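You operate a simulated robot arm through the tools that you are given. There is no shell and no other tool. Be economical: measure what you need, move in short steps, check, and stop when the job is done.

The job below is to be done with a simulated robot arm. You get a single attempt, and the scene is never put back.

TASK
Put the grey pad on the left side of the press twenty-six table. Close the left sliding door. Put the brown card from the left side of the press twenty-six table on the right side of the press twenty-six table. Fetch the socket cap from the right side of the press twenty-seven table and set it on top of the grey motor. Open the cream drawer, take the black foot from the inside of the cream drawer and leave it in the orange tray and shut the drawer again. Open the bench door, fetch the grey tray from the cupboard of the packing bench and set it on the top of the grey press cabinet, then shut the door. Do these in any order.
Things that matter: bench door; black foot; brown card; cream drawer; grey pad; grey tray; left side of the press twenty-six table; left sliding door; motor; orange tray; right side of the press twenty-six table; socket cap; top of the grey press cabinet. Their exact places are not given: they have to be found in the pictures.

Only the result counts: the job must be done as asked and must still hold three seconds after the hand-in. Knocking over, shifting, dropping, spilling or breaking anything else fails it. A push-on lid holds only when it is set on centred and level and pressed home; a screw cap is set on level and turned clockwise until tight.

THE ROBOT
A 7-joint arm with a vacuum gripper on a trunk, on a base that drives. Base frame: it is fixed to the floor where the robot stands at the start and does not move with it; the origin is under the middle of the robot, x ahead of it, y to its left, z up. Lengths are in mm, angles in rad, forces in N, time in s.
With the tool pointing down near the work surface it reaches from about 560 to 940 mm from the robot's upright axis, wherever it stands. Its first joint turns from -2.601 to 2.601 rad. Places, roughly: bench door [3300, -4600, 300]; black foot (5x5x3 cm) [2900, -4500, 600]; brown card [500, -2750, 750]; cream drawer [3000, -4500, 600]; grey pad (6x7x3 cm) [700, 200, 800]; grey tray (13x10x3 cm) [3300, -4400, 100]; left side of the press twenty-six table [700, -2700, 700]; left sliding door [-1800, -1500, 1400]; motor (6x15x10 cm) [1600, -400, 800]; orange tray (20x27x6 cm) [4600, -3900, 800]; right side of the press twenty-six table [1700, -2400, 700]; socket cap (5x5x5 cm) [1700, -700, 800]; top of the grey press cabinet [5100, -7200, 1100]. Payload 1.06 kg.
Tool frame: the origin (TCP) lies in the middle of the cups' lips, and z points out of the cups. The gripper has 1 cup of 24 mm across, covering 24 by 24 mm (tool x, y); the bellows give 8 mm. With the vacuum on, a cup seals on a smooth face that it is pressed against (1 to 4 N); it does not hold porous or soft things. The pull reaches 23 N.
Orientation is told as [roll, pitch, yaw] about the base's x, y, z axes, in that order, counted from this pose: with the cups facing straight down, the tool's x points along the base's -x, its y along +y and its z along -z.

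THE INTERFACE
- The arm moves only by the tool move_arm. Its argument "rows" is a list of rows, each an object (a shift or turn left out is 0, a gripper value left out holds the last) with "translation": the shift along the tool's x, y, z in units of 40 mm (1.0 is 40 mm), a list of three; "dr": the turn, a rotation vector about the tool's x, y, z in units of 5 degrees (1.0 is 5 degrees), a list of three; "vac": the vacuum: 1 switches it on, 0 off. In form: [{"translation": [x, y, z], "dr": [wx, wy, wz], "vac": vac}, ...]. A call has 1 to 10 rows; each row shifts and turns the commanded pose from where the row before left it, along the tool's axes as they then stand. A call with a number of a shift or a turn outside -1 to 1 is refused whole. A row lasts 0.2 s, in which the tool goes at most 50 mm and 0.15 rad; a call with a longer step from one row to the next is refused whole, and so is a gripper value outside its range. A pose out of reach is approached as far as the arm can. The call stops where the force on the tool passes 40 N (or 10 N more than at its start, if that is more) or the arm is blocked; 0.2 s more then pass. The pull builds up within a second once a cup has sealed. Time passes only in rows, and 0.2 s behind the last, so rows that do not move give it time. The reply holds the time, the measured pose of the TCP, the force on the tool along the base axes and the pull of the vacuum, in the units named above and with some noise, with the torque about the TCP (base axes, N m) and any sound that the robot's microphone picked up.
- Cameras (640 x 400 px; columns grow to the right, rows downward): "scene" is now at [35.8, 172.8, 1461.3]; the picture's right is [0.03, -1.00, 0.00], its down [-0.71, -0.02, -0.70] and it looks along [0.70, 0.02, -0.71] (base axes); focal length 267 px, centre (320, 200). "wrist" rides on the gripper at [78, 19, -96] in the tool frame; the picture's right is [-0.24, 0.97, 0.00], its down [-0.71, -0.17, -0.69] and it looks along [-0.67, -0.16, 0.73] (tool axes); focal length 243 px, centre (320, 200).
- snapshot(camera): a new picture of that camera. The clock stands still meanwhile.
- move_column(by): slides the trunk up (or, below 0, down) by that many mm; the arm and the scene camera ride with it, the base frame stays. It gives what a move gives, with no picture.
- roll_base(legs): drives the robot by 1 to 6 legs, each [ahead, turn to the left] in mm and rad, along the robot's own axes; the way and the turn of a leg run together, so that a leg with both is an arc; at most 1500 mm and 3.142 rad a leg. The arm and the cameras ride along, it lands a little off, and it stops where it bumps. It gives what a move gives.
- aim_head(pan, tilt): turns the head with the scene camera to pan (to the left, within 2.705 rad either way) and tilt (down, from -0.506 to 1.204), counted from straight ahead of the robot. It gives what a move gives.
- measure_at(camera, pixels): for up to 12 pixels [column, row] of the newest picture of that camera ("zoom" is the newest enlarged one), the place [x, y, z] in the base frame of the surface seen there, good to about 2 mm. The clock stands still meanwhile.
- close_up(camera, box): a new picture of the part [left, top, right, bottom] of that camera's present view, enlarged. The clock stands still meanwhile.
- close_job(): hands the job in; it is judged then, once.

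Keep the steps short. Do not move on a guess: measure, check each grasp and each placing, and mend mistakes. In all there are 145 turns and 168 pictures (those below and enlarged ones count). Leave the vacuum off and the arm clear of the work at the hand-in unless told otherwise, and finish with a single line.

The tools are called as name(argument=value, ...) on one line, values as JSON. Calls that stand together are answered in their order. move_arm: Moves the arm, as the interface text tells. Its arguments: {"type":"object","properties":{"rows":{"type":"array","items":{"type":"object","properties":{"translation":{"type":"array","items":{"type":"number"}},"dr":{"type":"array","items":{"type":"number"}},"vac":{"type":"number"}}}}},"required":["rows"]} The other tools are called the same way: move_column (by) slides the trunk up or down; roll_base (legs) drives the base; aim_head (pan, tilt) turns the head that bears the scene camera; snapshot (camera) takes a picture; measure_at (camera, pixels) gives the place of the surface under pixels of a picture; close_up (camera, box) takes an enlarged picture of a part of a camera's view; close_job () hands the job in.

At the start:

```text
time_s: 0.0
eef_pos: [558.8, 365.7, 973.5]
tool_rot: [-0.001, 0.0, 0.0]
ft_force: [0.8, -0.1, 0.6]
moment: [0.01, 0.01, -0.03]
pull: 0.1
trunk travel left (down, up): [-525.0, 185.0]
robot x, y, heading: [-0.8, -0.1, -0.003]
head pan, tilt: [0.03, 0.791]
```

scene: 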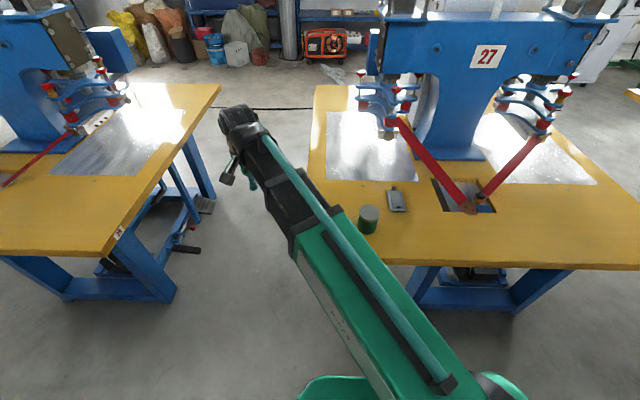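
wrist: 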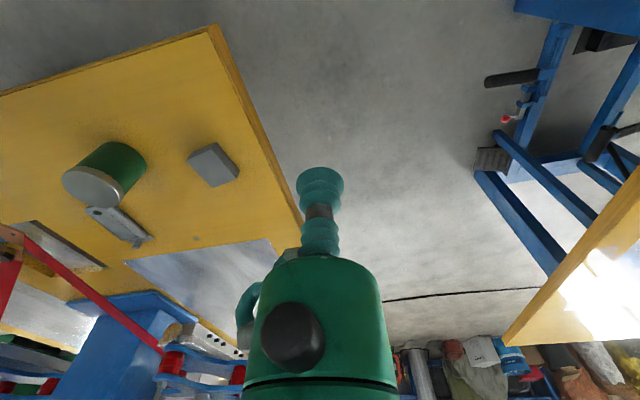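

I see a grey block at wrist (213,165) on the press 27 table. I'll measure it and other objects in view.

measure_at(camera="wrist", pixels=[[208, 160], [190, 156], [215, 143], [238, 172], [213, 186], [240, 180], [175, 165], [120, 225], [90, 185]])

measure_at(camera="scene", pixels=[[369, 213], [396, 199], [320, 240], [312, 120], [480, 190], [560, 265], [375, 262]])

aim_head(pan=-0.4, tilt=0.5)

snapshot(camera="scene")

```text
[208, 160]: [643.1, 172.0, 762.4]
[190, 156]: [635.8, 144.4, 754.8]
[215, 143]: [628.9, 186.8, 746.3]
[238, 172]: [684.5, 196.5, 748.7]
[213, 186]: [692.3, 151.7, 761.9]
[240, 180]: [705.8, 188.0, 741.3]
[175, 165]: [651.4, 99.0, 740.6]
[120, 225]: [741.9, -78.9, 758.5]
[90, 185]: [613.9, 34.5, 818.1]
```

```text
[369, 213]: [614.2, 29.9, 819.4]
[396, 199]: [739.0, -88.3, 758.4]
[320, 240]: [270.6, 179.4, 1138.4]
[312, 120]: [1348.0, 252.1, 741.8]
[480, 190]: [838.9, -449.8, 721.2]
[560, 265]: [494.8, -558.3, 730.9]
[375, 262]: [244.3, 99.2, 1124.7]
```

```text
time_s: 0.9
eef_pos: [559.9, 366.5, 973.0]
tool_rot: [0.0, 0.0, 0.001]
ft_force: [-0.4, 0.3, 0.0]
moment: [-0.01, 0.01, 0.03]
pull: 0.0
trunk travel left (down, up): [-525.0, 185.0]
robot x, y, heading: [-0.4, 1.8, 0.0]
head pan, tilt: [-0.4, 0.499]
```

```text
165 pictures are left
```

scene: 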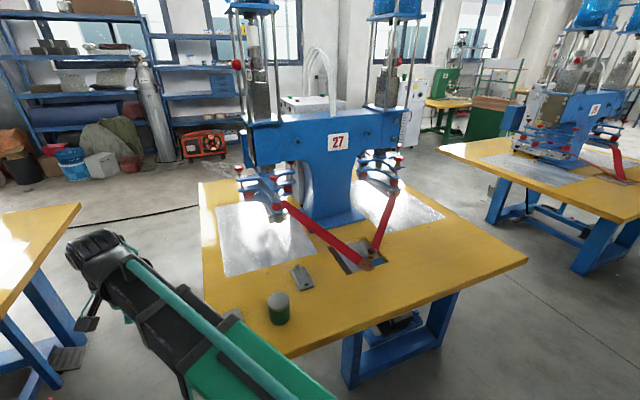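

The pad's top is near z 762. I'll zoom in on it for its corners.

close_up(camera="wrist", box=[170, 125, 266, 205])

close_up(camera="scene", box=[420, 0, 640, 140])

```text
5.00 times, centred on (218, 165) of wrist
```

zoom: 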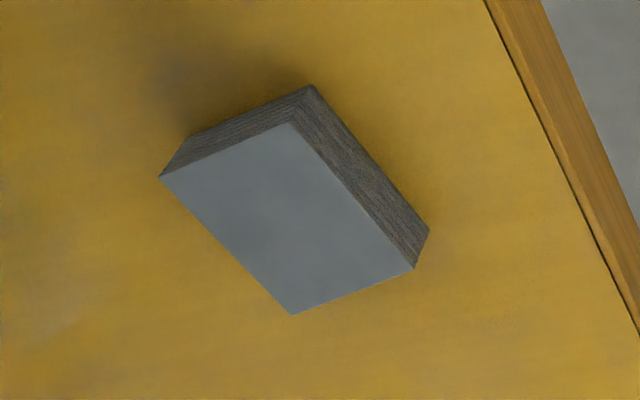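

```text
2.86 times, centred on (530, 70) of scene
```

zoom: 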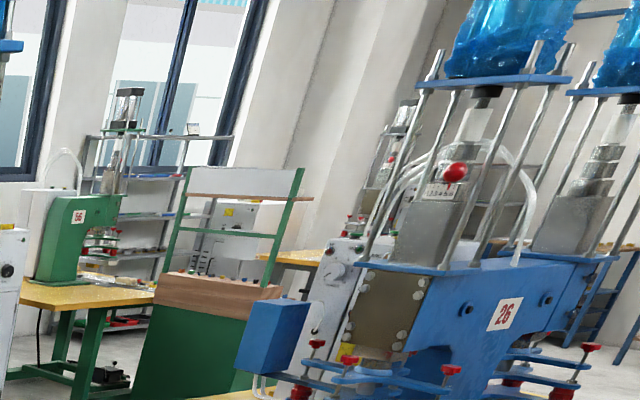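

measure_at(camera="wrist", pixels=[[211.6, 169], [187, 161], [212, 150.5], [236, 178], [213, 187]])

aim_head(pan=-1.2, tilt=0.4)

snapshot(camera="scene")

aim_head(pan=-2.4, tilt=0.3)

snapshot(camera="scene")

```text
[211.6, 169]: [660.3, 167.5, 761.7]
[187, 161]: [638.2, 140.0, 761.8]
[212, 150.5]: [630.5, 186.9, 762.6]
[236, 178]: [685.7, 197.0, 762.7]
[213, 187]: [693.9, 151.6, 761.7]
```

```text
time_s: 2.0
eef_pos: [560.1, 366.4, 972.9]
tool_rot: [0.001, 0.0, 0.002]
ft_force: [0.0, -0.3, 1.0]
moment: [-0.01, -0.02, 0.02]
pull: 0.1
trunk travel left (down, up): [-525.0, 185.0]
robot x, y, heading: [-0.9, -3.8, -0.002]
head pan, tilt: [-1.201, 0.4]
```

```text
162 pictures are left
```

scene: 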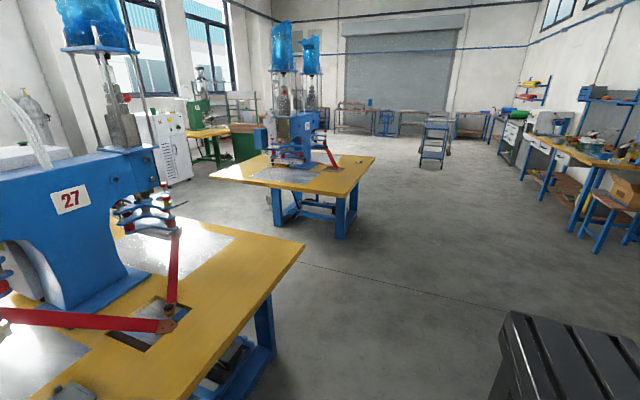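

```text
time_s: 3.4
eef_pos: [559.0, 366.1, 972.9]
tool_rot: [0.0, 0.0, -0.002]
ft_force: [-0.2, 0.1, 1.0]
moment: [0.0, -0.02, 0.01]
pull: 0.0
trunk travel left (down, up): [-525.0, 185.0]
robot x, y, heading: [0.9, -1.9, -0.002]
head pan, tilt: [-2.4, 0.3]
```

```text
161 pictures are left
```

scene: 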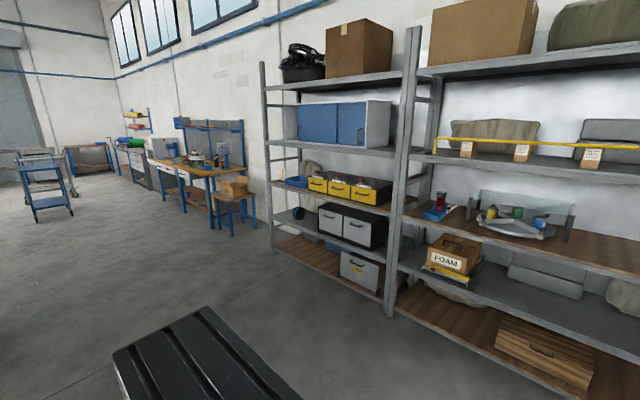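

I found the blue sliding-door cabinet on the shelf behind. First the pad: its top centre is (662,169,762). I'll move over it.

move_arm(rows=[{"translation": [-0.43, -0.82, 0]}, {"translation": [-0.43, -0.82, 0]}, {"translation": [-0.43, -0.82, 0]}, {"translation": [-0.43, -0.82, 0]}, {"translation": [-0.43, -0.82, 0]}, {"translation": [-0.43, -0.82, 0]}, {"translation": [0, 0, 1]}, {"translation": [0, 0, 1]}, {"translation": [0, 0, 1]}, {"translation": [0, 0, 1]}])

snapshot(camera="wrist")

```text
time_s: 5.6
eef_pos: [664.7, 168.7, 811.7]
tool_rot: [-0.001, 0.001, 0.001]
ft_force: [-0.5, -0.2, 0.4]
moment: [0.0, 0.0, -0.01]
pull: 0.0
trunk travel left (down, up): [-525.0, 185.0]
robot x, y, heading: [1.3, -0.1, 0.001]
head pan, tilt: [-2.4, 0.3]
```

```text
160 pictures are left
```

wrist: 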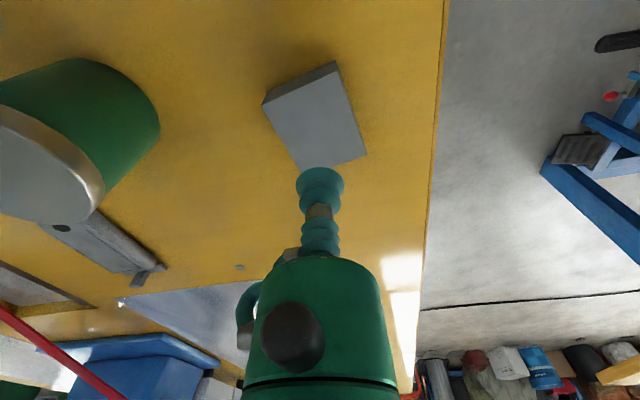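

Over the pad. I'll lower with the vacuum on until a light press.

move_arm(rows=[{"translation": [0, 0, 0.6], "vac": 1}, {"translation": [0, 0, 0.5]}, {"translation": [0, 0, 0.17]}, {"translation": [0, 0, 0.05]}, {}, {}, {}])

```text
time_s: 7.2
eef_pos: [663.1, 169.7, 759.7]
tool_rot: [0.001, 0.0, 0.0]
ft_force: [4.5, -1.3, 10.2]
moment: [0.02, -0.06, 0.0]
pull: 22.7
trunk travel left (down, up): [-525.0, 185.0]
robot x, y, heading: [0.6, -2.8, -0.001]
head pan, tilt: [-2.4, 0.3]
```

Sealed (pull 22.7). Lifting and checking.

move_arm(rows=[{"translation": [0, 0, -0.5]}, {"translation": [0, 0, -1]}, {"translation": [0, 0, -1]}, {"translation": [0, 0, -1]}, {"translation": [0, 0, -1]}])

snapshot(camera="wrist")

aim_head(pan=-1.2, tilt=0.6)

close_up(camera="scene", box=[180, 20, 420, 170])

```text
time_s: 8.4
eef_pos: [663.5, 167.8, 939.8]
tool_rot: [-0.001, 0.001, 0.001]
ft_force: [-0.1, -0.4, -1.6]
moment: [-0.02, -0.02, 0.0]
pull: 23.0
trunk travel left (down, up): [-525.0, 185.0]
robot x, y, heading: [1.7, 0.7, -0.001]
head pan, tilt: [-2.4, 0.3]
```

```text
159 pictures are left
```

wrist: 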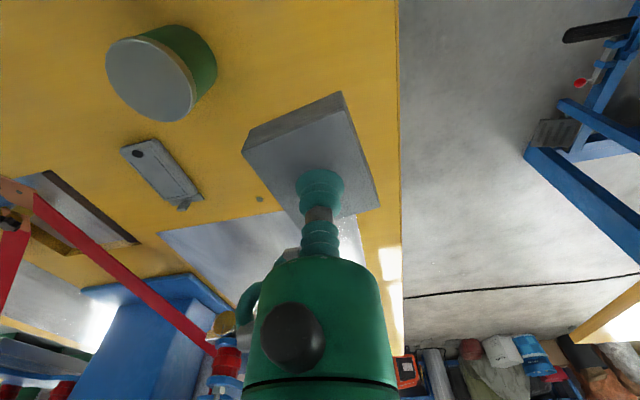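

```text
time_s: 9.8
eef_pos: [663.6, 168.4, 938.6]
tool_rot: [0.0, 0.0, -0.002]
ft_force: [-0.2, 0.5, -1.0]
moment: [0.0, -0.02, 0.02]
pull: 23.1
trunk travel left (down, up): [-525.0, 185.0]
robot x, y, heading: [1.9, 1.3, 0.003]
head pan, tilt: [-1.201, 0.6]
```

```text
2.67 times, centred on (300, 95) of scene
```

zoom: 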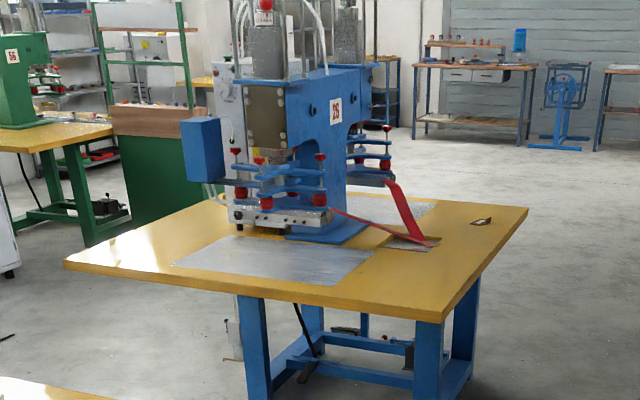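

The pad is held. Now I measure the press 26 table and the card in the enlarged picture.

measure_at(camera="zoom", pixels=[[482, 221], [66, 264], [446, 320], [526, 210], [200, 203], [270, 260], [420, 243], [335, 112], [300, 240], [400, 205], [476, 250]])

aim_head(pan=-0.6, tilt=0.7)

snapshot(camera="scene")

```text
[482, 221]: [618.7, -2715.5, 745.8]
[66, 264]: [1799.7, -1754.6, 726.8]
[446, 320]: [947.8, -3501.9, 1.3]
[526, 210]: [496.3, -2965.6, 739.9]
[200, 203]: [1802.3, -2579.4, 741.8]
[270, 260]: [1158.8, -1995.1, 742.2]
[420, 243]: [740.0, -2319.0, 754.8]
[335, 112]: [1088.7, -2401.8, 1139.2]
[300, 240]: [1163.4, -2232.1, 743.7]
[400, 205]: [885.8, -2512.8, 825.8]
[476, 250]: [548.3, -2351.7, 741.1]
```

```text
time_s: 10.8
eef_pos: [663.8, 168.1, 939.6]
tool_rot: [-0.001, 0.0, 0.0]
ft_force: [-1.2, 0.1, -0.9]
moment: [0.03, -0.01, 0.01]
pull: 22.7
trunk travel left (down, up): [-525.0, 185.0]
robot x, y, heading: [-1.4, 1.2, -0.001]
head pan, tilt: [-0.6, 0.7]
```

```text
157 pictures are left
```

scene: 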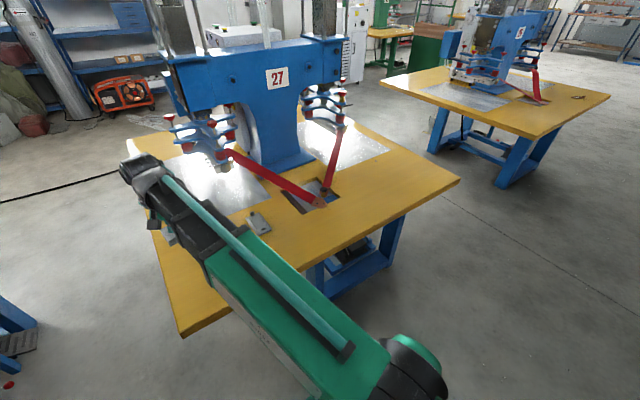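

Table 26 spans about x 500–1800, y −1750…−2970, with the card at (619,−2716). I'll raise the tool, pull it in and drive to about (0,−2600).

move_arm(rows=[{"translation": [0.5, 0, -1]}, {"translation": [0.5, 0, -1]}, {"translation": [0.5, 0, 0]}, {"translation": [0.5, 0, 0]}])

roll_base(legs=[[0, -1.571], [1300, 0], [1300, 0], [0, 1.571]])

aim_head(pan=-0.1, tilt=0.75)

snapshot(camera="scene")

snapshot(camera="wrist")

```text
time_s: 11.8
eef_pos: [582.3, 168.1, 1019.4]
tool_rot: [0.0, -0.001, -0.002]
ft_force: [-1.1, 0.1, -1.2]
moment: [-0.02, 0.01, 0.01]
pull: 22.5
trunk travel left (down, up): [-525.0, 185.0]
robot x, y, heading: [0.9, -0.1, -0.001]
head pan, tilt: [-0.6, 0.7]
```

```text
time_s: 32.0
eef_pos: [546.3, -2434.0, 1020.2]
tool_rot: [-0.002, 0.0, -0.033]
ft_force: [0.4, -0.4, -0.7]
moment: [0.0, 0.01, 0.0]
pull: 22.8
trunk travel left (down, up): [-525.0, 185.0]
robot x, y, heading: [-42.7, -2582.5, -0.032]
head pan, tilt: [-0.6, 0.7]
```

```text
time_s: 33.0
eef_pos: [544.6, -2435.0, 1019.4]
tool_rot: [0.0, 0.0, -0.034]
ft_force: [0.4, -0.7, 0.2]
moment: [0.03, -0.06, 0.03]
pull: 22.8
trunk travel left (down, up): [-525.0, 185.0]
robot x, y, heading: [-42.7, -2584.7, -0.032]
head pan, tilt: [-0.099, 0.75]
```

```text
156 pictures are left
```

scene: 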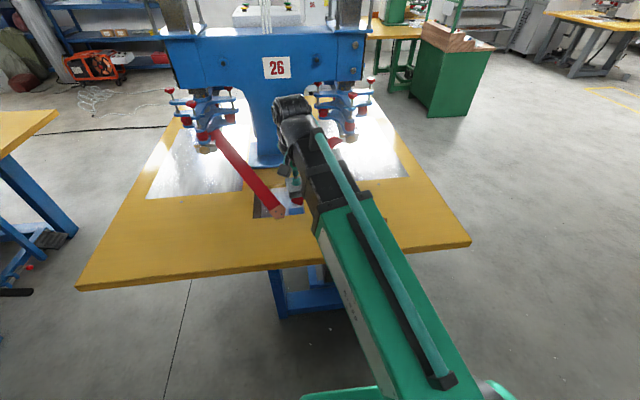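

```text
155 pictures are left
```

wrist: 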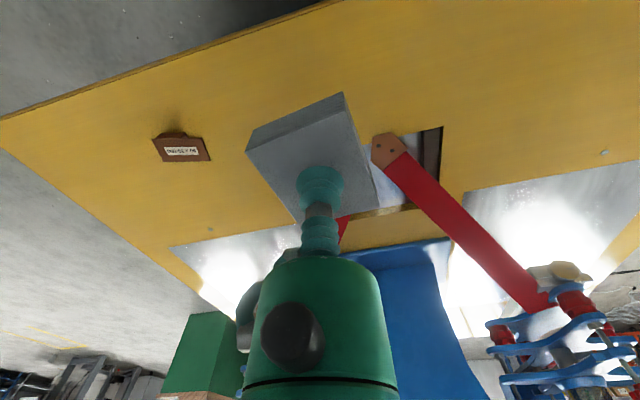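

close_up(camera="wrist", box=[130, 110, 242, 180])

measure_at(camera="wrist", pixels=[[155, 145], [210, 160], [165, 133], [180, 150], [172, 247], [230, 100], [20, 125], [200, 200], [225, 235], [100, 150]])

```text
5.71 times, centred on (186, 145) of wrist
```

zoom: 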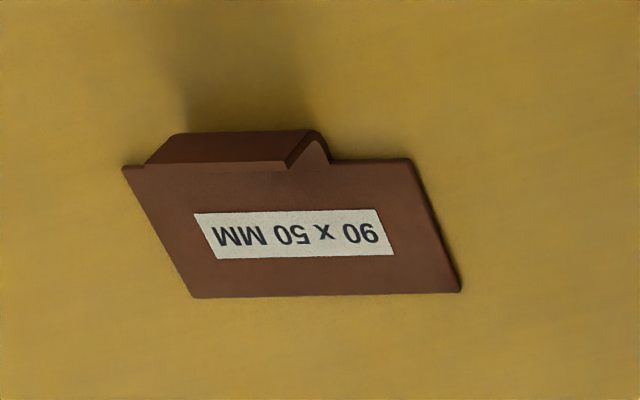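

```text
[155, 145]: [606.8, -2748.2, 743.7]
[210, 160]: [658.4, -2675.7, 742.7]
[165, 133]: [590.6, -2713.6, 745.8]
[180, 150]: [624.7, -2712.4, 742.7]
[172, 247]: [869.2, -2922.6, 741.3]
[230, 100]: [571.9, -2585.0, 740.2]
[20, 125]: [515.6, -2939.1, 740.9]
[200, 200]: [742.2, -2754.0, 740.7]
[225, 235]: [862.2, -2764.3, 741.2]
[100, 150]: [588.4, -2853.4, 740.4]
```

Card is thin with a raised rib at its −x edge. I'll set the pad at about (730,−2720), clear of the card and the metal plate.

move_arm(rows=[{"translation": [-0.6, -0.87, 0]}, {"translation": [-0.6, -0.87, 0]}, {"translation": [-0.6, -0.87, 0]}, {"translation": [-0.6, -0.87, 0]}, {"translation": [-0.6, -0.87, 0]}, {"translation": [-0.6, -0.87, 0]}, {"translation": [-0.6, -0.87, 0]}, {"translation": [-0.6, -0.87, 0]}])

move_arm(rows=[{"translation": [0, 0, 1]}, {"translation": [0, 0, 1]}, {"translation": [0, 0, 1]}, {"translation": [0, 0, 1]}, {"translation": [0, 0, 1]}, {"translation": [0, 0, 0.7]}])

snapshot(camera="wrist")

```text
time_s: 34.8
eef_pos: [730.5, -2720.8, 1020.6]
tool_rot: [0.0, -0.001, -0.032]
ft_force: [0.6, 0.2, -0.3]
moment: [0.0, -0.03, -0.02]
pull: 23.4
trunk travel left (down, up): [-525.0, 185.0]
robot x, y, heading: [-40.3, -2583.4, -0.036]
head pan, tilt: [-0.099, 0.75]
```

```text
time_s: 36.2
eef_pos: [731.0, -2719.5, 790.7]
tool_rot: [-0.001, 0.001, -0.034]
ft_force: [0.5, 0.4, 0.0]
moment: [0.01, 0.02, 0.01]
pull: 23.1
trunk travel left (down, up): [-525.0, 185.0]
robot x, y, heading: [-39.4, -2582.4, -0.035]
head pan, tilt: [-0.099, 0.75]
```

```text
153 pictures are left
```

wrist: 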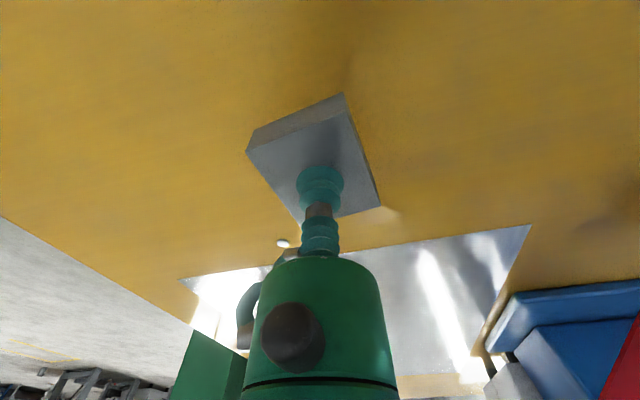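

measure_at(camera="wrist", pixels=[[283, 243], [180, 280], [390, 240], [313, 110]])

move_arm(rows=[{"translation": [0, 0, 0.5]}, {"translation": [0, 0, 0.15]}, {"translation": [0, 0, 0.08]}, {}])

```text
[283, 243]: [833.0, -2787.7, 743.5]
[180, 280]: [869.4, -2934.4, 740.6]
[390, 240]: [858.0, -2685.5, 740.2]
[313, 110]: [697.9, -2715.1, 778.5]
```

```text
time_s: 37.2
eef_pos: [729.3, -2718.9, 762.1]
tool_rot: [0.0, 0.0, -0.034]
ft_force: [0.9, -0.8, 2.8]
moment: [-0.02, -0.07, -0.01]
pull: 22.9
trunk travel left (down, up): [-525.0, 185.0]
robot x, y, heading: [-42.2, -2583.0, -0.03]
head pan, tilt: [-0.099, 0.75]
```

The pad rests on the table (2.8 N). I release it and rise.

move_arm(rows=[{"vac": 0}, {}, {}, {}, {"translation": [0, 0, -0.2]}, {"translation": [0, 0, -0.8]}, {"translation": [0, 0, -1]}, {"translation": [0.6, 0, -1]}, {"translation": [0.6, 0, 0]}, {"translation": [0.6, 0, 0]}])

snapshot(camera="wrist")

```text
time_s: 39.4
eef_pos: [656.6, -2717.3, 882.4]
tool_rot: [0.0, 0.0, -0.033]
ft_force: [0.2, 0.0, -1.0]
moment: [0.01, 0.0, -0.01]
pull: 0.2
trunk travel left (down, up): [-525.0, 185.0]
robot x, y, heading: [-42.7, -2586.6, -0.034]
head pan, tilt: [-0.099, 0.75]
```

```text
152 pictures are left
```

wrist: 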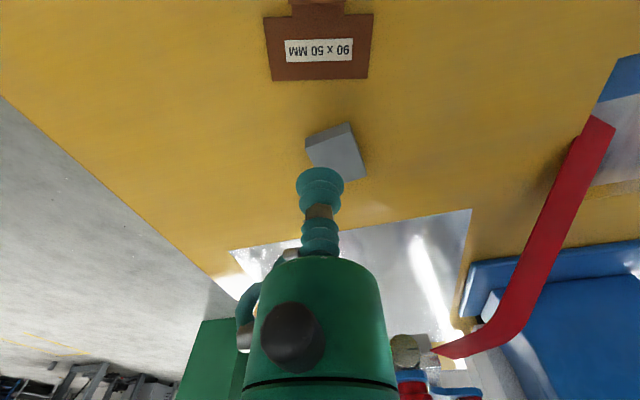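

The pad is placed. Now measuring the card from here.

measure_at(camera="wrist", pixels=[[266, 18], [273, 79], [366, 77], [372, 16], [320, 48], [318, 28], [318, 70], [318, 8], [330, 155]])

close_up(camera="wrist", box=[250, 0, 390, 90])

```text
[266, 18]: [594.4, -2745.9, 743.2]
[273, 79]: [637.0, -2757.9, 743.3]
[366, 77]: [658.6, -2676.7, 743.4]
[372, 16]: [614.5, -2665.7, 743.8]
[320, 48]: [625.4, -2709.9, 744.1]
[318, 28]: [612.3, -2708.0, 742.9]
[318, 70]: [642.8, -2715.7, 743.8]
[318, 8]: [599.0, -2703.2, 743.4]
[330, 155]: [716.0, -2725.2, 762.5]
```

```text
4.44 times, centred on (320, 45) of wrist
```

zoom: 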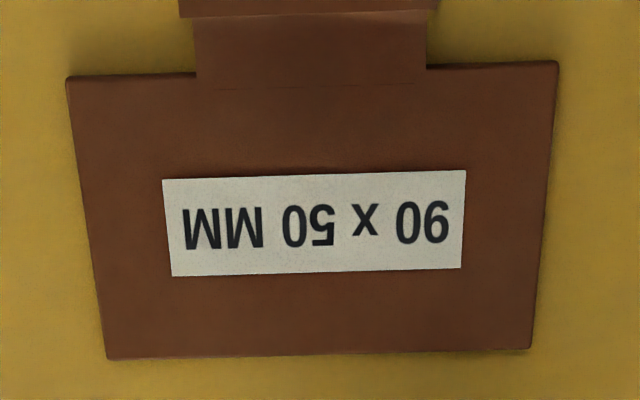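

move_arm(rows=[{"translation": [0.795, 0.125, 0]}, {"translation": [0, 0, 1], "vac": 1}, {"translation": [0, 0, 1]}, {"translation": [0, 0, 1]}, {"translation": [0, 0, 0.3]}, {"translation": [0, 0, 0.18]}, {"translation": [0, 0, 0.04]}, {}, {}, {}])

```text
time_s: 41.6
eef_pos: [624.2, -2710.8, 740.2]
tool_rot: [0.0, 0.002, -0.032]
ft_force: [5.1, -2.2, 7.3]
moment: [0.01, 0.05, -0.02]
pull: 23.2
trunk travel left (down, up): [-525.0, 185.0]
robot x, y, heading: [-39.8, -2580.5, -0.034]
head pan, tilt: [-0.099, 0.75]
```

Sealed. Lifting, then looking at the table's far side.

move_arm(rows=[{"translation": [0, 0, -0.4]}, {"translation": [0, 0, -1]}, {"translation": [0, 0, -1]}, {"translation": [0, 0, -1]}, {"translation": [0, 0, -1]}, {"translation": [0, 0, -1]}, {"translation": [0, 0, -1]}])

snapshot(camera="wrist")

aim_head(pan=0.3, tilt=0.5)

snapshot(camera="scene")

aim_head(pan=-0.5, tilt=0.5)

snapshot(camera="scene")

```text
time_s: 43.2
eef_pos: [626.5, -2709.6, 999.2]
tool_rot: [0.0, 0.001, -0.033]
ft_force: [0.1, -0.8, -0.6]
moment: [0.0, -0.06, 0.0]
pull: 23.1
trunk travel left (down, up): [-525.0, 185.0]
robot x, y, heading: [-42.8, -2581.7, -0.037]
head pan, tilt: [-0.099, 0.75]
```

```text
150 pictures are left
```

wrist: 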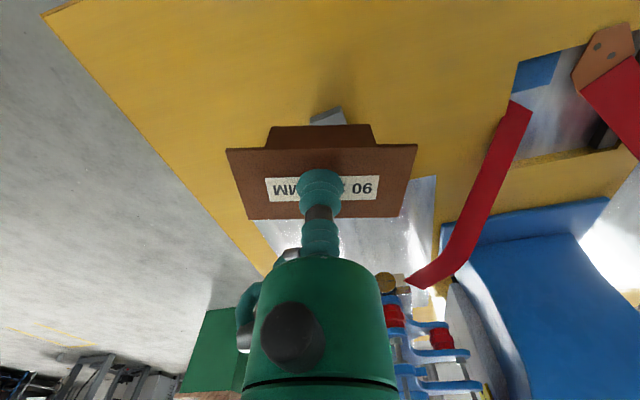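

```text
time_s: 44.0
eef_pos: [626.7, -2709.0, 998.5]
tool_rot: [0.0, 0.001, -0.033]
ft_force: [-0.3, -0.3, -0.4]
moment: [0.0, -0.01, -0.06]
pull: 22.6
trunk travel left (down, up): [-525.0, 185.0]
robot x, y, heading: [-41.1, -2584.6, -0.034]
head pan, tilt: [0.3, 0.499]
```

```text
149 pictures are left
```

scene: 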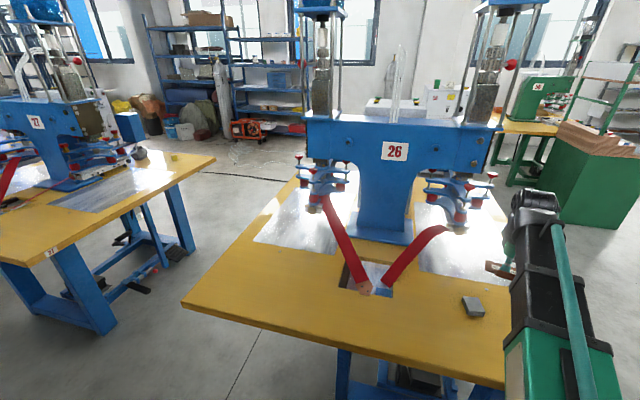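

```text
time_s: 45.2
eef_pos: [626.7, -2709.2, 998.3]
tool_rot: [-0.001, 0.001, -0.033]
ft_force: [0.6, 0.1, -0.2]
moment: [0.0, 0.0, 0.0]
pull: 22.9
trunk travel left (down, up): [-525.0, 185.0]
robot x, y, heading: [-42.2, -2582.3, -0.036]
head pan, tilt: [-0.499, 0.499]
```

```text
148 pictures are left
```

scene: 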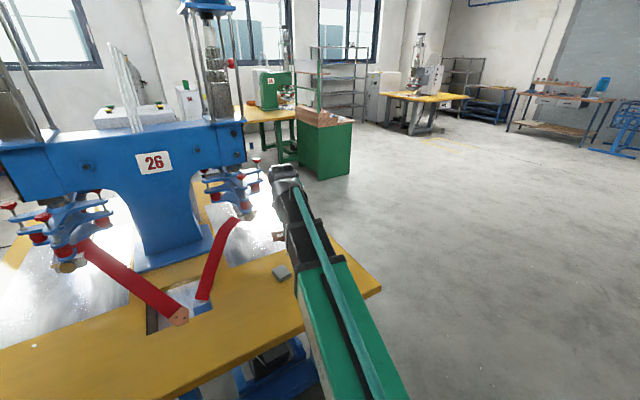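

measure_at(camera="scene", pixels=[[325, 165], [135, 118], [188, 100], [370, 200], [280, 100], [207, 210], [195, 195], [300, 130], [345, 180]])

aim_head(pan=0.75, tilt=0.4)

snapshot(camera="scene")

measure_at(camera="scene", pixels=[[290, 175], [330, 185], [370, 205], [370, 230], [430, 235], [500, 240], [560, 235]])

```text
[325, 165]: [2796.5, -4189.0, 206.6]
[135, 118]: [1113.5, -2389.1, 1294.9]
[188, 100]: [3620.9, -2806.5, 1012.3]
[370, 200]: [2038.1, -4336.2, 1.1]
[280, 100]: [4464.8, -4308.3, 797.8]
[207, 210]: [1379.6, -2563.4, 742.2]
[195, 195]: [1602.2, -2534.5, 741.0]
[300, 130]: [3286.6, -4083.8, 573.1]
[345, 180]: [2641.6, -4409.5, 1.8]
```

```text
time_s: 46.6
eef_pos: [626.7, -2708.6, 997.8]
tool_rot: [0.0, -0.001, -0.033]
ft_force: [0.4, -0.4, 0.3]
moment: [-0.02, -0.01, 0.04]
pull: 22.8
trunk travel left (down, up): [-525.0, 185.0]
robot x, y, heading: [-43.4, -2583.0, -0.039]
head pan, tilt: [0.75, 0.4]
```

```text
147 pictures are left
```

scene: 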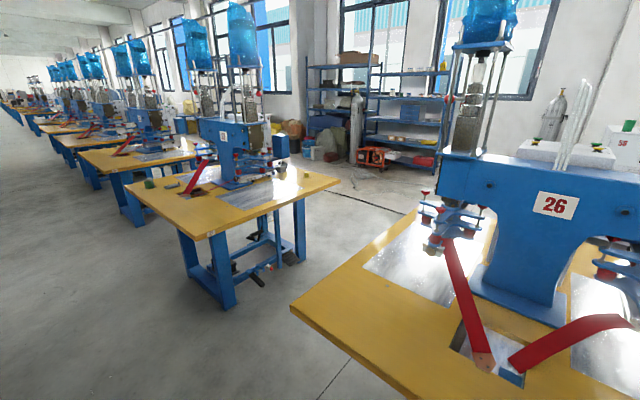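

```text
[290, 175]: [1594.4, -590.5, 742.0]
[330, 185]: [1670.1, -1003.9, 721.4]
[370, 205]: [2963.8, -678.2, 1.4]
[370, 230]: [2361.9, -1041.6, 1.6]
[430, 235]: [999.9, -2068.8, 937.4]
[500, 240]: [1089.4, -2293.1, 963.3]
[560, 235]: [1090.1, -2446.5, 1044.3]
```

The card is held. I'll drive round the −y side of table 26 to its back corner near (2250,−3050), checking midway.

roll_base(legs=[[0, -1.536], [1050, 0], [0, 1.571], [1150, 0], [1150, 0]])

aim_head(pan=0.9, tilt=0.5)

snapshot(camera="scene")

aim_head(pan=-0.4, tilt=0.5)

snapshot(camera="scene")

```text
time_s: 70.6
eef_pos: [2945.6, -3685.0, 998.3]
tool_rot: [0.001, -0.001, 0.014]
ft_force: [0.0, 0.0, -0.7]
moment: [-0.02, -0.02, -0.06]
pull: 23.2
trunk travel left (down, up): [-525.0, 185.0]
robot x, y, heading: [2269.5, -3591.3, 0.015]
head pan, tilt: [0.75, 0.4]
```

```text
time_s: 71.3
eef_pos: [2944.4, -3684.9, 997.7]
tool_rot: [0.001, -0.002, 0.016]
ft_force: [0.1, -0.5, -0.3]
moment: [0.04, 0.0, 0.0]
pull: 23.0
trunk travel left (down, up): [-525.0, 185.0]
robot x, y, heading: [2269.4, -3594.1, 0.017]
head pan, tilt: [0.901, 0.499]
```

```text
146 pictures are left
```

scene: 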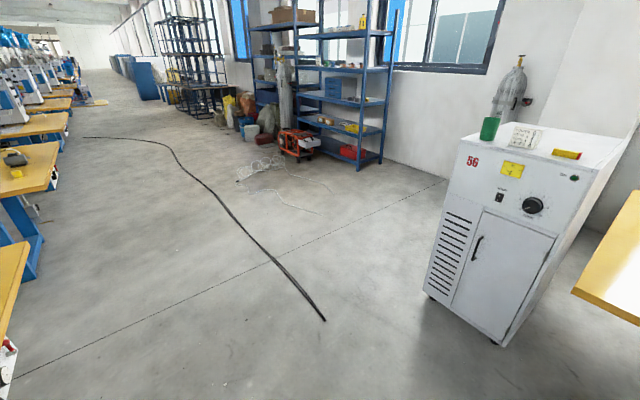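

```text
time_s: 72.8
eef_pos: [2944.1, -3684.0, 997.0]
tool_rot: [0.0, -0.001, 0.016]
ft_force: [-0.3, -1.1, -0.2]
moment: [0.0, 0.01, 0.01]
pull: 23.5
trunk travel left (down, up): [-525.0, 185.0]
robot x, y, heading: [2273.1, -3590.2, 0.02]
head pan, tilt: [-0.4, 0.499]
```

```text
145 pictures are left
```

scene: 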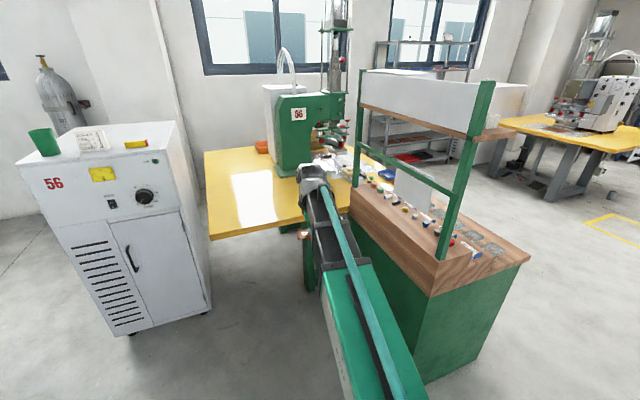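

Clear floor. Turn left, drive ahead to the table's back corner and look.

roll_base(legs=[[0, 1.55], [520, 0], [0, 0.7]])

aim_head(pan=0.25, tilt=0.7)

snapshot(camera="scene")

snapshot(camera="wrist")

```text
time_s: 81.5
eef_pos: [1876.1, -2498.8, 998.3]
tool_rot: [0.001, 0.0, 2.306]
ft_force: [-0.3, -0.4, -1.2]
moment: [0.02, 0.01, 0.03]
pull: 22.4
trunk travel left (down, up): [-525.0, 185.0]
robot x, y, heading: [2249.6, -3069.2, 2.302]
head pan, tilt: [-0.4, 0.499]
```

```text
time_s: 82.6
eef_pos: [1876.8, -2498.5, 997.3]
tool_rot: [0.0, 0.0, 2.305]
ft_force: [-0.2, 0.7, -0.7]
moment: [-0.02, -0.01, -0.01]
pull: 23.1
trunk travel left (down, up): [-525.0, 185.0]
robot x, y, heading: [2252.8, -3070.1, 2.305]
head pan, tilt: [0.25, 0.7]
```

```text
144 pictures are left
```

scene: 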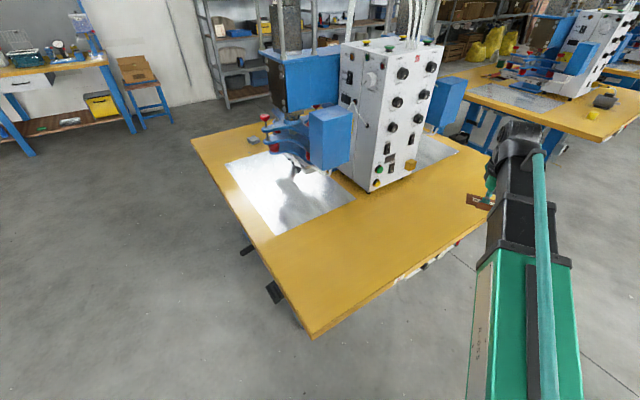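

```text
143 pictures are left
```

wrist: 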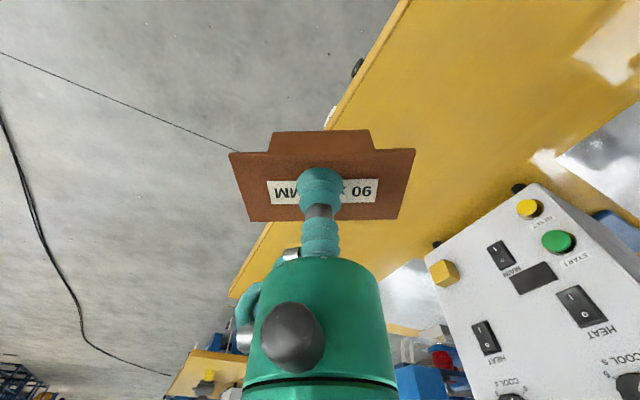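

measure_at(camera="scene", pixels=[[400, 195], [372, 190], [315, 335], [420, 230], [440, 200], [340, 260], [458, 190], [604, 102], [593, 114], [412, 167], [280, 230]])

close_up(camera="scene", box=[520, 60, 640, 135])

```text
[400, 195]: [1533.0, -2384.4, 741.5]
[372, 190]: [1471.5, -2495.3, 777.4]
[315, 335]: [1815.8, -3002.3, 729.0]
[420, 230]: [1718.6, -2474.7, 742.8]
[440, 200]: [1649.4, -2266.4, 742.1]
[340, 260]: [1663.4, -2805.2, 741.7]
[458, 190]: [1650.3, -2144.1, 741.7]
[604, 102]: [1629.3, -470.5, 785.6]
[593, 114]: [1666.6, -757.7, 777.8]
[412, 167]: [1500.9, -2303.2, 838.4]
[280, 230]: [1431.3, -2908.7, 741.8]
```

```text
5.33 times, centred on (580, 98) of scene
```

zoom: 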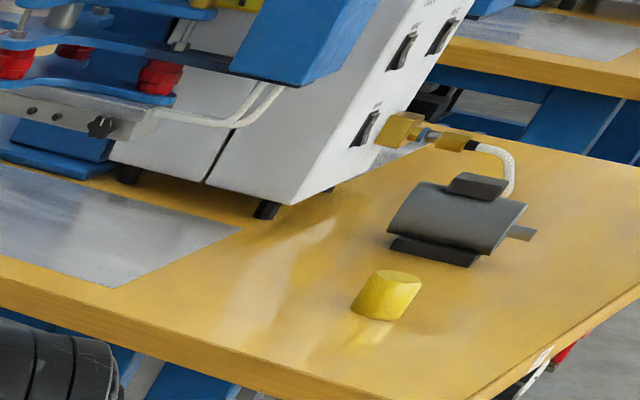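

Free strip lies at x 1535–1800. I'll set the card at (1680,−2410).

move_arm(rows=[{"translation": [-0.82, 0.36, 0]}, {"translation": [-0.82, 0.36, 0]}, {"translation": [-0.82, 0.36, 0]}, {"translation": [-0.82, 0.36, 0]}, {"translation": [-0.82, 0.36, 0]}, {"translation": [-0.82, 0.36, 0]}])

move_arm(rows=[{"translation": [0, 0, 1]}, {"translation": [0, 0, 1]}, {"translation": [0, 0, 1]}, {"translation": [0, 0, 1]}, {"translation": [0, 0, 1]}, {"translation": [0, 0, 0.7]}])

snapshot(camera="wrist")

```text
time_s: 84.0
eef_pos: [1679.8, -2409.3, 996.8]
tool_rot: [-0.001, 0.001, 2.305]
ft_force: [0.9, 0.4, 0.1]
moment: [-0.02, 0.02, -0.01]
pull: 22.4
trunk travel left (down, up): [-525.0, 185.0]
robot x, y, heading: [2252.7, -3067.8, 2.308]
head pan, tilt: [0.25, 0.7]
```

```text
time_s: 85.4
eef_pos: [1681.3, -2408.6, 767.5]
tool_rot: [0.001, 0.001, 2.306]
ft_force: [0.5, -0.5, 0.0]
moment: [-0.02, -0.02, -0.01]
pull: 23.0
trunk travel left (down, up): [-525.0, 185.0]
robot x, y, heading: [2248.4, -3063.3, 2.304]
head pan, tilt: [0.25, 0.7]
```

```text
141 pictures are left
```

wrist: 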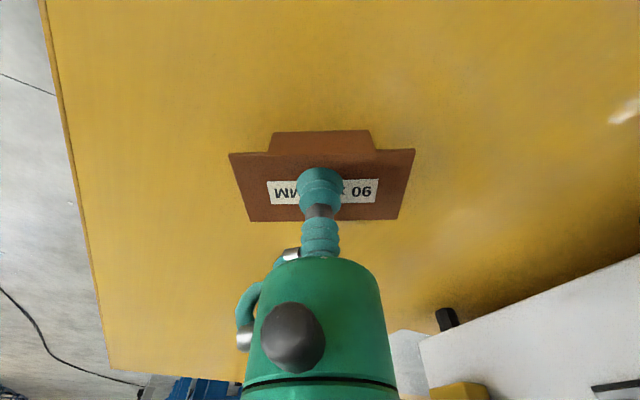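

move_arm(rows=[{"translation": [0, 0, 0.45]}, {"translation": [0, 0, 0.15]}, {"translation": [0, 0, 0.05]}, {}, {"vac": 0}, {}, {}, {}, {}])

move_arm(rows=[{"translation": [0, 0, -0.2]}, {"translation": [0, 0, -0.8]}, {"translation": [0, 0, -1]}, {"translation": [0, 0, -1]}, {"translation": [0, 0, -1]}, {"translation": [0, 0, -1]}, {"translation": [0.8, 0, -1]}, {"translation": [0.8, 0, 0]}, {"translation": [0.8, 0, 0]}, {"translation": [0.8, 0, 0]}])

snapshot(camera="wrist")

```text
time_s: 87.4
eef_pos: [1681.9, -2409.7, 743.0]
tool_rot: [-0.002, 0.0, 2.306]
ft_force: [0.0, -0.8, -0.1]
moment: [0.03, 0.01, -0.03]
pull: 0.0
trunk travel left (down, up): [-525.0, 185.0]
robot x, y, heading: [2250.9, -3067.7, 2.304]
head pan, tilt: [0.25, 0.7]
```

```text
refused: row 7 steps farther than a row can; nothing moved
```

```text
140 pictures are left
```

wrist: 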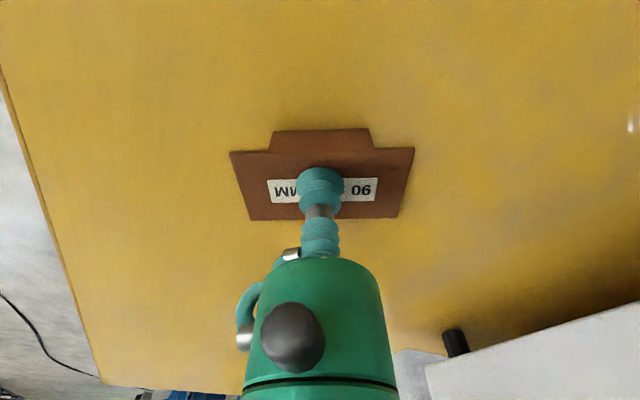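

The card is down and released; the retreat was refused for step size, so I lift off with legal steps.

move_arm(rows=[{"translation": [0, 0, -0.2]}, {"translation": [0, 0, -0.8]}, {"translation": [0, 0, -1]}, {"translation": [0, 0, -1]}, {"translation": [0, 0, -1]}, {"translation": [0, 0, -1]}, {"translation": [0, 0, -1]}, {"translation": [0.9, 0, 0]}, {"translation": [0.9, 0, 0]}, {"translation": [0.9, 0, 0]}])

move_arm(rows=[{"translation": [0.9, 0, 0]}, {"translation": [0.9, 0, 0]}, {"translation": [0.9, 0, 0]}])

aim_head(pan=0.1, tilt=0.7)

snapshot(camera="scene")

```text
time_s: 89.6
eef_pos: [1752.8, -2491.4, 983.2]
tool_rot: [0.0, -0.001, 2.306]
ft_force: [0.2, 0.0, 0.4]
moment: [0.05, 0.0, 0.01]
pull: 0.1
trunk travel left (down, up): [-525.0, 185.0]
robot x, y, heading: [2251.1, -3068.6, 2.309]
head pan, tilt: [0.25, 0.7]
```

```text
time_s: 90.4
eef_pos: [1827.2, -2571.4, 985.2]
tool_rot: [0.0, -0.001, 2.306]
ft_force: [0.7, 0.6, 0.9]
moment: [0.0, -0.03, -0.04]
pull: 0.1
trunk travel left (down, up): [-525.0, 185.0]
robot x, y, heading: [2250.3, -3069.8, 2.307]
head pan, tilt: [0.25, 0.7]
```

```text
time_s: 91.1
eef_pos: [1826.4, -2569.4, 985.5]
tool_rot: [-0.001, -0.002, 2.305]
ft_force: [-0.6, 0.5, 0.2]
moment: [0.01, 0.01, -0.05]
pull: 0.0
trunk travel left (down, up): [-525.0, 185.0]
robot x, y, heading: [2248.6, -3067.2, 2.304]
head pan, tilt: [0.099, 0.7]
```

```text
139 pictures are left
```

scene: 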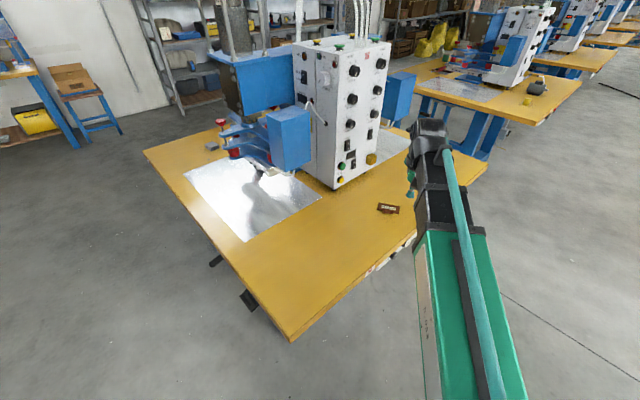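

The card is in place. Next the socket cap: drive to about (2340,−720) facing −x.

roll_base(legs=[[0, -0.775], [1175, 0], [1175, 0], [0, 1.61]])

aim_head(pan=0.1, tilt=0.8)

snapshot(camera="scene")

snapshot(camera="wrist")

```text
time_s: 108.7
eef_pos: [1684.6, -650.0, 985.3]
tool_rot: [0.0, 0.001, 3.121]
ft_force: [0.0, -0.5, 0.3]
moment: [0.02, -0.01, 0.01]
pull: 0.0
trunk travel left (down, up): [-525.0, 185.0]
robot x, y, heading: [2335.0, -677.2, 3.116]
head pan, tilt: [0.099, 0.7]
```

```text
time_s: 109.4
eef_pos: [1685.1, -649.5, 987.2]
tool_rot: [-0.001, -0.002, 3.123]
ft_force: [-0.9, 0.2, 0.6]
moment: [0.06, 0.03, 0.03]
pull: 0.0
trunk travel left (down, up): [-525.0, 185.0]
robot x, y, heading: [2337.8, -679.5, 3.124]
head pan, tilt: [0.099, 0.799]
```

```text
138 pictures are left
```

scene: 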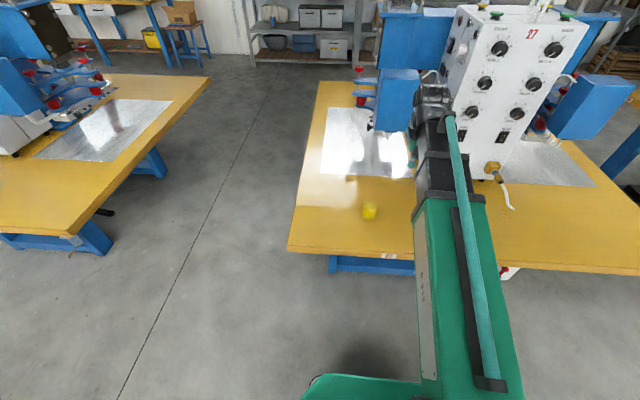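

```text
137 pictures are left
```

wrist: 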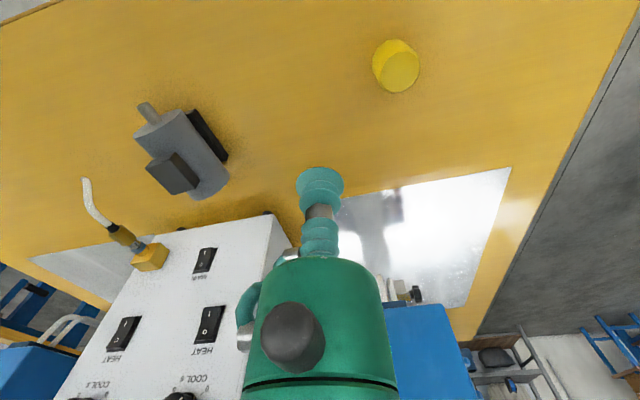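

close_up(camera="wrist", box=[112, 85, 256, 205])

measure_at(camera="zoom", pixels=[[240, 280], [320, 380], [250, 340], [390, 220], [230, 190], [350, 300], [190, 60], [420, 240], [410, 390], [320, 160]])

measure_at(camera="wrist", pixels=[[398, 72], [398, 60], [386, 75], [412, 66], [394, 45], [402, 84]])

```text
3.33 times, centred on (184, 145) of wrist
```

zoom: 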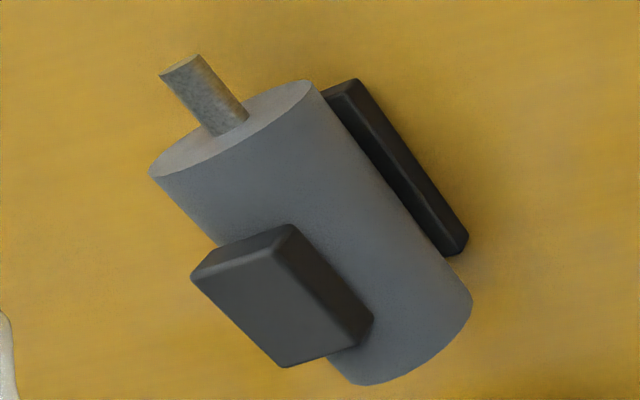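

```text
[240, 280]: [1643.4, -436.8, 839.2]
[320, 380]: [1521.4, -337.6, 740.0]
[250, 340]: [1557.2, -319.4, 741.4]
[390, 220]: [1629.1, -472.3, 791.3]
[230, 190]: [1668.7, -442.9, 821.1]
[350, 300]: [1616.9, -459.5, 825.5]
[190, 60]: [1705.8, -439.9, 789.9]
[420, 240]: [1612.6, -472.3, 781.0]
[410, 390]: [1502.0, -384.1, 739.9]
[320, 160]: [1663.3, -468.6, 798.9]
```

```text
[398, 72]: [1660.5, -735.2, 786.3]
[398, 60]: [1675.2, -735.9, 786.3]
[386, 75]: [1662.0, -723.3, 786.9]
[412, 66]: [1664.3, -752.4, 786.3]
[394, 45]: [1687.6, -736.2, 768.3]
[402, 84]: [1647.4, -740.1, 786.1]
```

measure_at(camera="zoom", pixels=[[198, 281], [268, 258], [322, 345], [283, 358], [250, 300], [210, 265], [280, 240], [230, 268], [300, 330]])

close_up(camera="wrist", box=[360, 30, 440, 100])

```text
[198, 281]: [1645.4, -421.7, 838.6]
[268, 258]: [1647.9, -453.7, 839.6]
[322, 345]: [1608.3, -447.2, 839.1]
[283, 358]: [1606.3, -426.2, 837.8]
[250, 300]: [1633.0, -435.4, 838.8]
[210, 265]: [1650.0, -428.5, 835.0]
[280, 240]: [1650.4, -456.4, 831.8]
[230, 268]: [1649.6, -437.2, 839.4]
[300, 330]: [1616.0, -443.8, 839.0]
```

```text
5.71 times, centred on (400, 65) of wrist
```

zoom: 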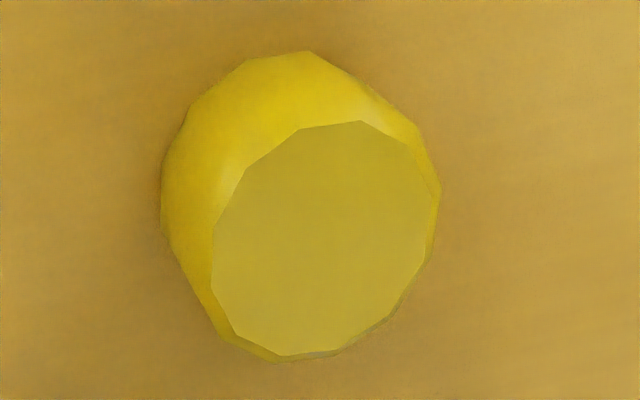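

measure_at(camera="zoom", pixels=[[325, 238], [218, 250], [428, 225], [330, 130], [310, 348], [260, 150], [390, 320]])

```text
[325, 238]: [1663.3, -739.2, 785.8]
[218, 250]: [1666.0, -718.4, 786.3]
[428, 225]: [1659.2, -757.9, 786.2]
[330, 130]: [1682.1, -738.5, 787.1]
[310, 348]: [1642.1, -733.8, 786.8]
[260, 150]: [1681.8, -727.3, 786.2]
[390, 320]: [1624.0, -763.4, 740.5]
```

Cap top centre is (1662,−738,786). Approaching and picking.

move_arm(rows=[{"translation": [-0.17, 0.74, 0]}, {"translation": [-0.17, 0.74, 0]}, {"translation": [-0.17, 0.74, 0]}, {"translation": [0, 0, 1], "vac": 1}, {"translation": [0, 0, 1]}, {"translation": [0, 0, 1]}, {"translation": [0, 0, 1]}])

move_arm(rows=[{"translation": [0, 0, 0.6]}, {"translation": [0, 0, 0.3]}, {"translation": [0, 0, 0.15]}, {"translation": [0, 0, 0.05]}, {}, {}, {}])

```text
time_s: 111.0
eef_pos: [1661.6, -740.4, 821.8]
tool_rot: [-0.001, 0.001, 3.122]
ft_force: [-0.4, -0.1, 0.4]
moment: [-0.02, 0.03, 0.0]
pull: 0.1
trunk travel left (down, up): [-525.0, 185.0]
robot x, y, heading: [2334.8, -680.5, 3.121]
head pan, tilt: [0.099, 0.799]
```

```text
time_s: 112.6
eef_pos: [1663.4, -738.8, 781.3]
tool_rot: [0.0, -0.001, 3.123]
ft_force: [-3.5, -2.2, 10.7]
moment: [0.01, 0.0, -0.05]
pull: 22.7
trunk travel left (down, up): [-525.0, 185.0]
robot x, y, heading: [2338.4, -679.9, 3.126]
head pan, tilt: [0.099, 0.799]
```

move_arm(rows=[{"translation": [0, 0, -0.5]}, {"translation": [0, 0, -1]}, {"translation": [0, 0, -1]}, {"translation": [0, 0, -1]}, {"translation": [0, 0, -1]}])

move_arm(rows=[{"translation": [-0.113, -0.834, 0]}, {"translation": [-0.113, -0.834, 0]}, {"translation": [-0.113, -0.834, 0]}, {"translation": [-0.113, -0.834, 0]}, {"translation": [-0.113, -0.834, 0]}, {"translation": [-0.113, -0.834, 0]}, {"translation": [-0.113, -0.834, 0]}, {"translation": [-0.113, -0.834, 0]}, {"translation": [-0.113, -0.834, 0]}])

snapshot(camera="wrist")

```text
time_s: 113.8
eef_pos: [1662.9, -738.9, 961.2]
tool_rot: [0.0, -0.001, 3.123]
ft_force: [1.0, -0.1, -0.6]
moment: [-0.02, -0.03, 0.02]
pull: 23.0
trunk travel left (down, up): [-525.0, 185.0]
robot x, y, heading: [2336.3, -680.8, 3.118]
head pan, tilt: [0.099, 0.799]
```

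```text
time_s: 115.8
eef_pos: [1629.9, -436.6, 962.9]
tool_rot: [-0.001, -0.001, 3.123]
ft_force: [-0.3, -0.2, -0.6]
moment: [0.02, 0.0, 0.04]
pull: 22.5
trunk travel left (down, up): [-525.0, 185.0]
robot x, y, heading: [2337.1, -677.7, 3.118]
head pan, tilt: [0.099, 0.799]
```

```text
134 pictures are left
```

wrist: 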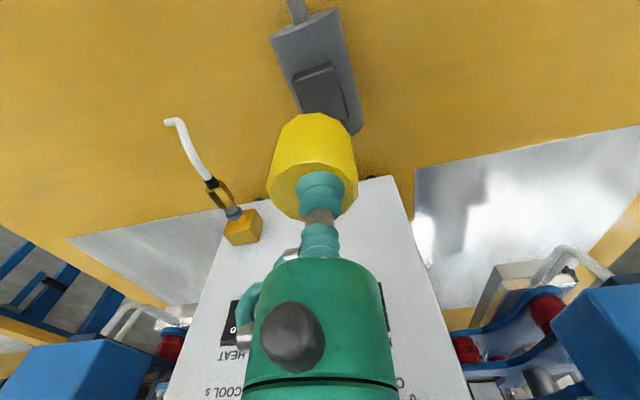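

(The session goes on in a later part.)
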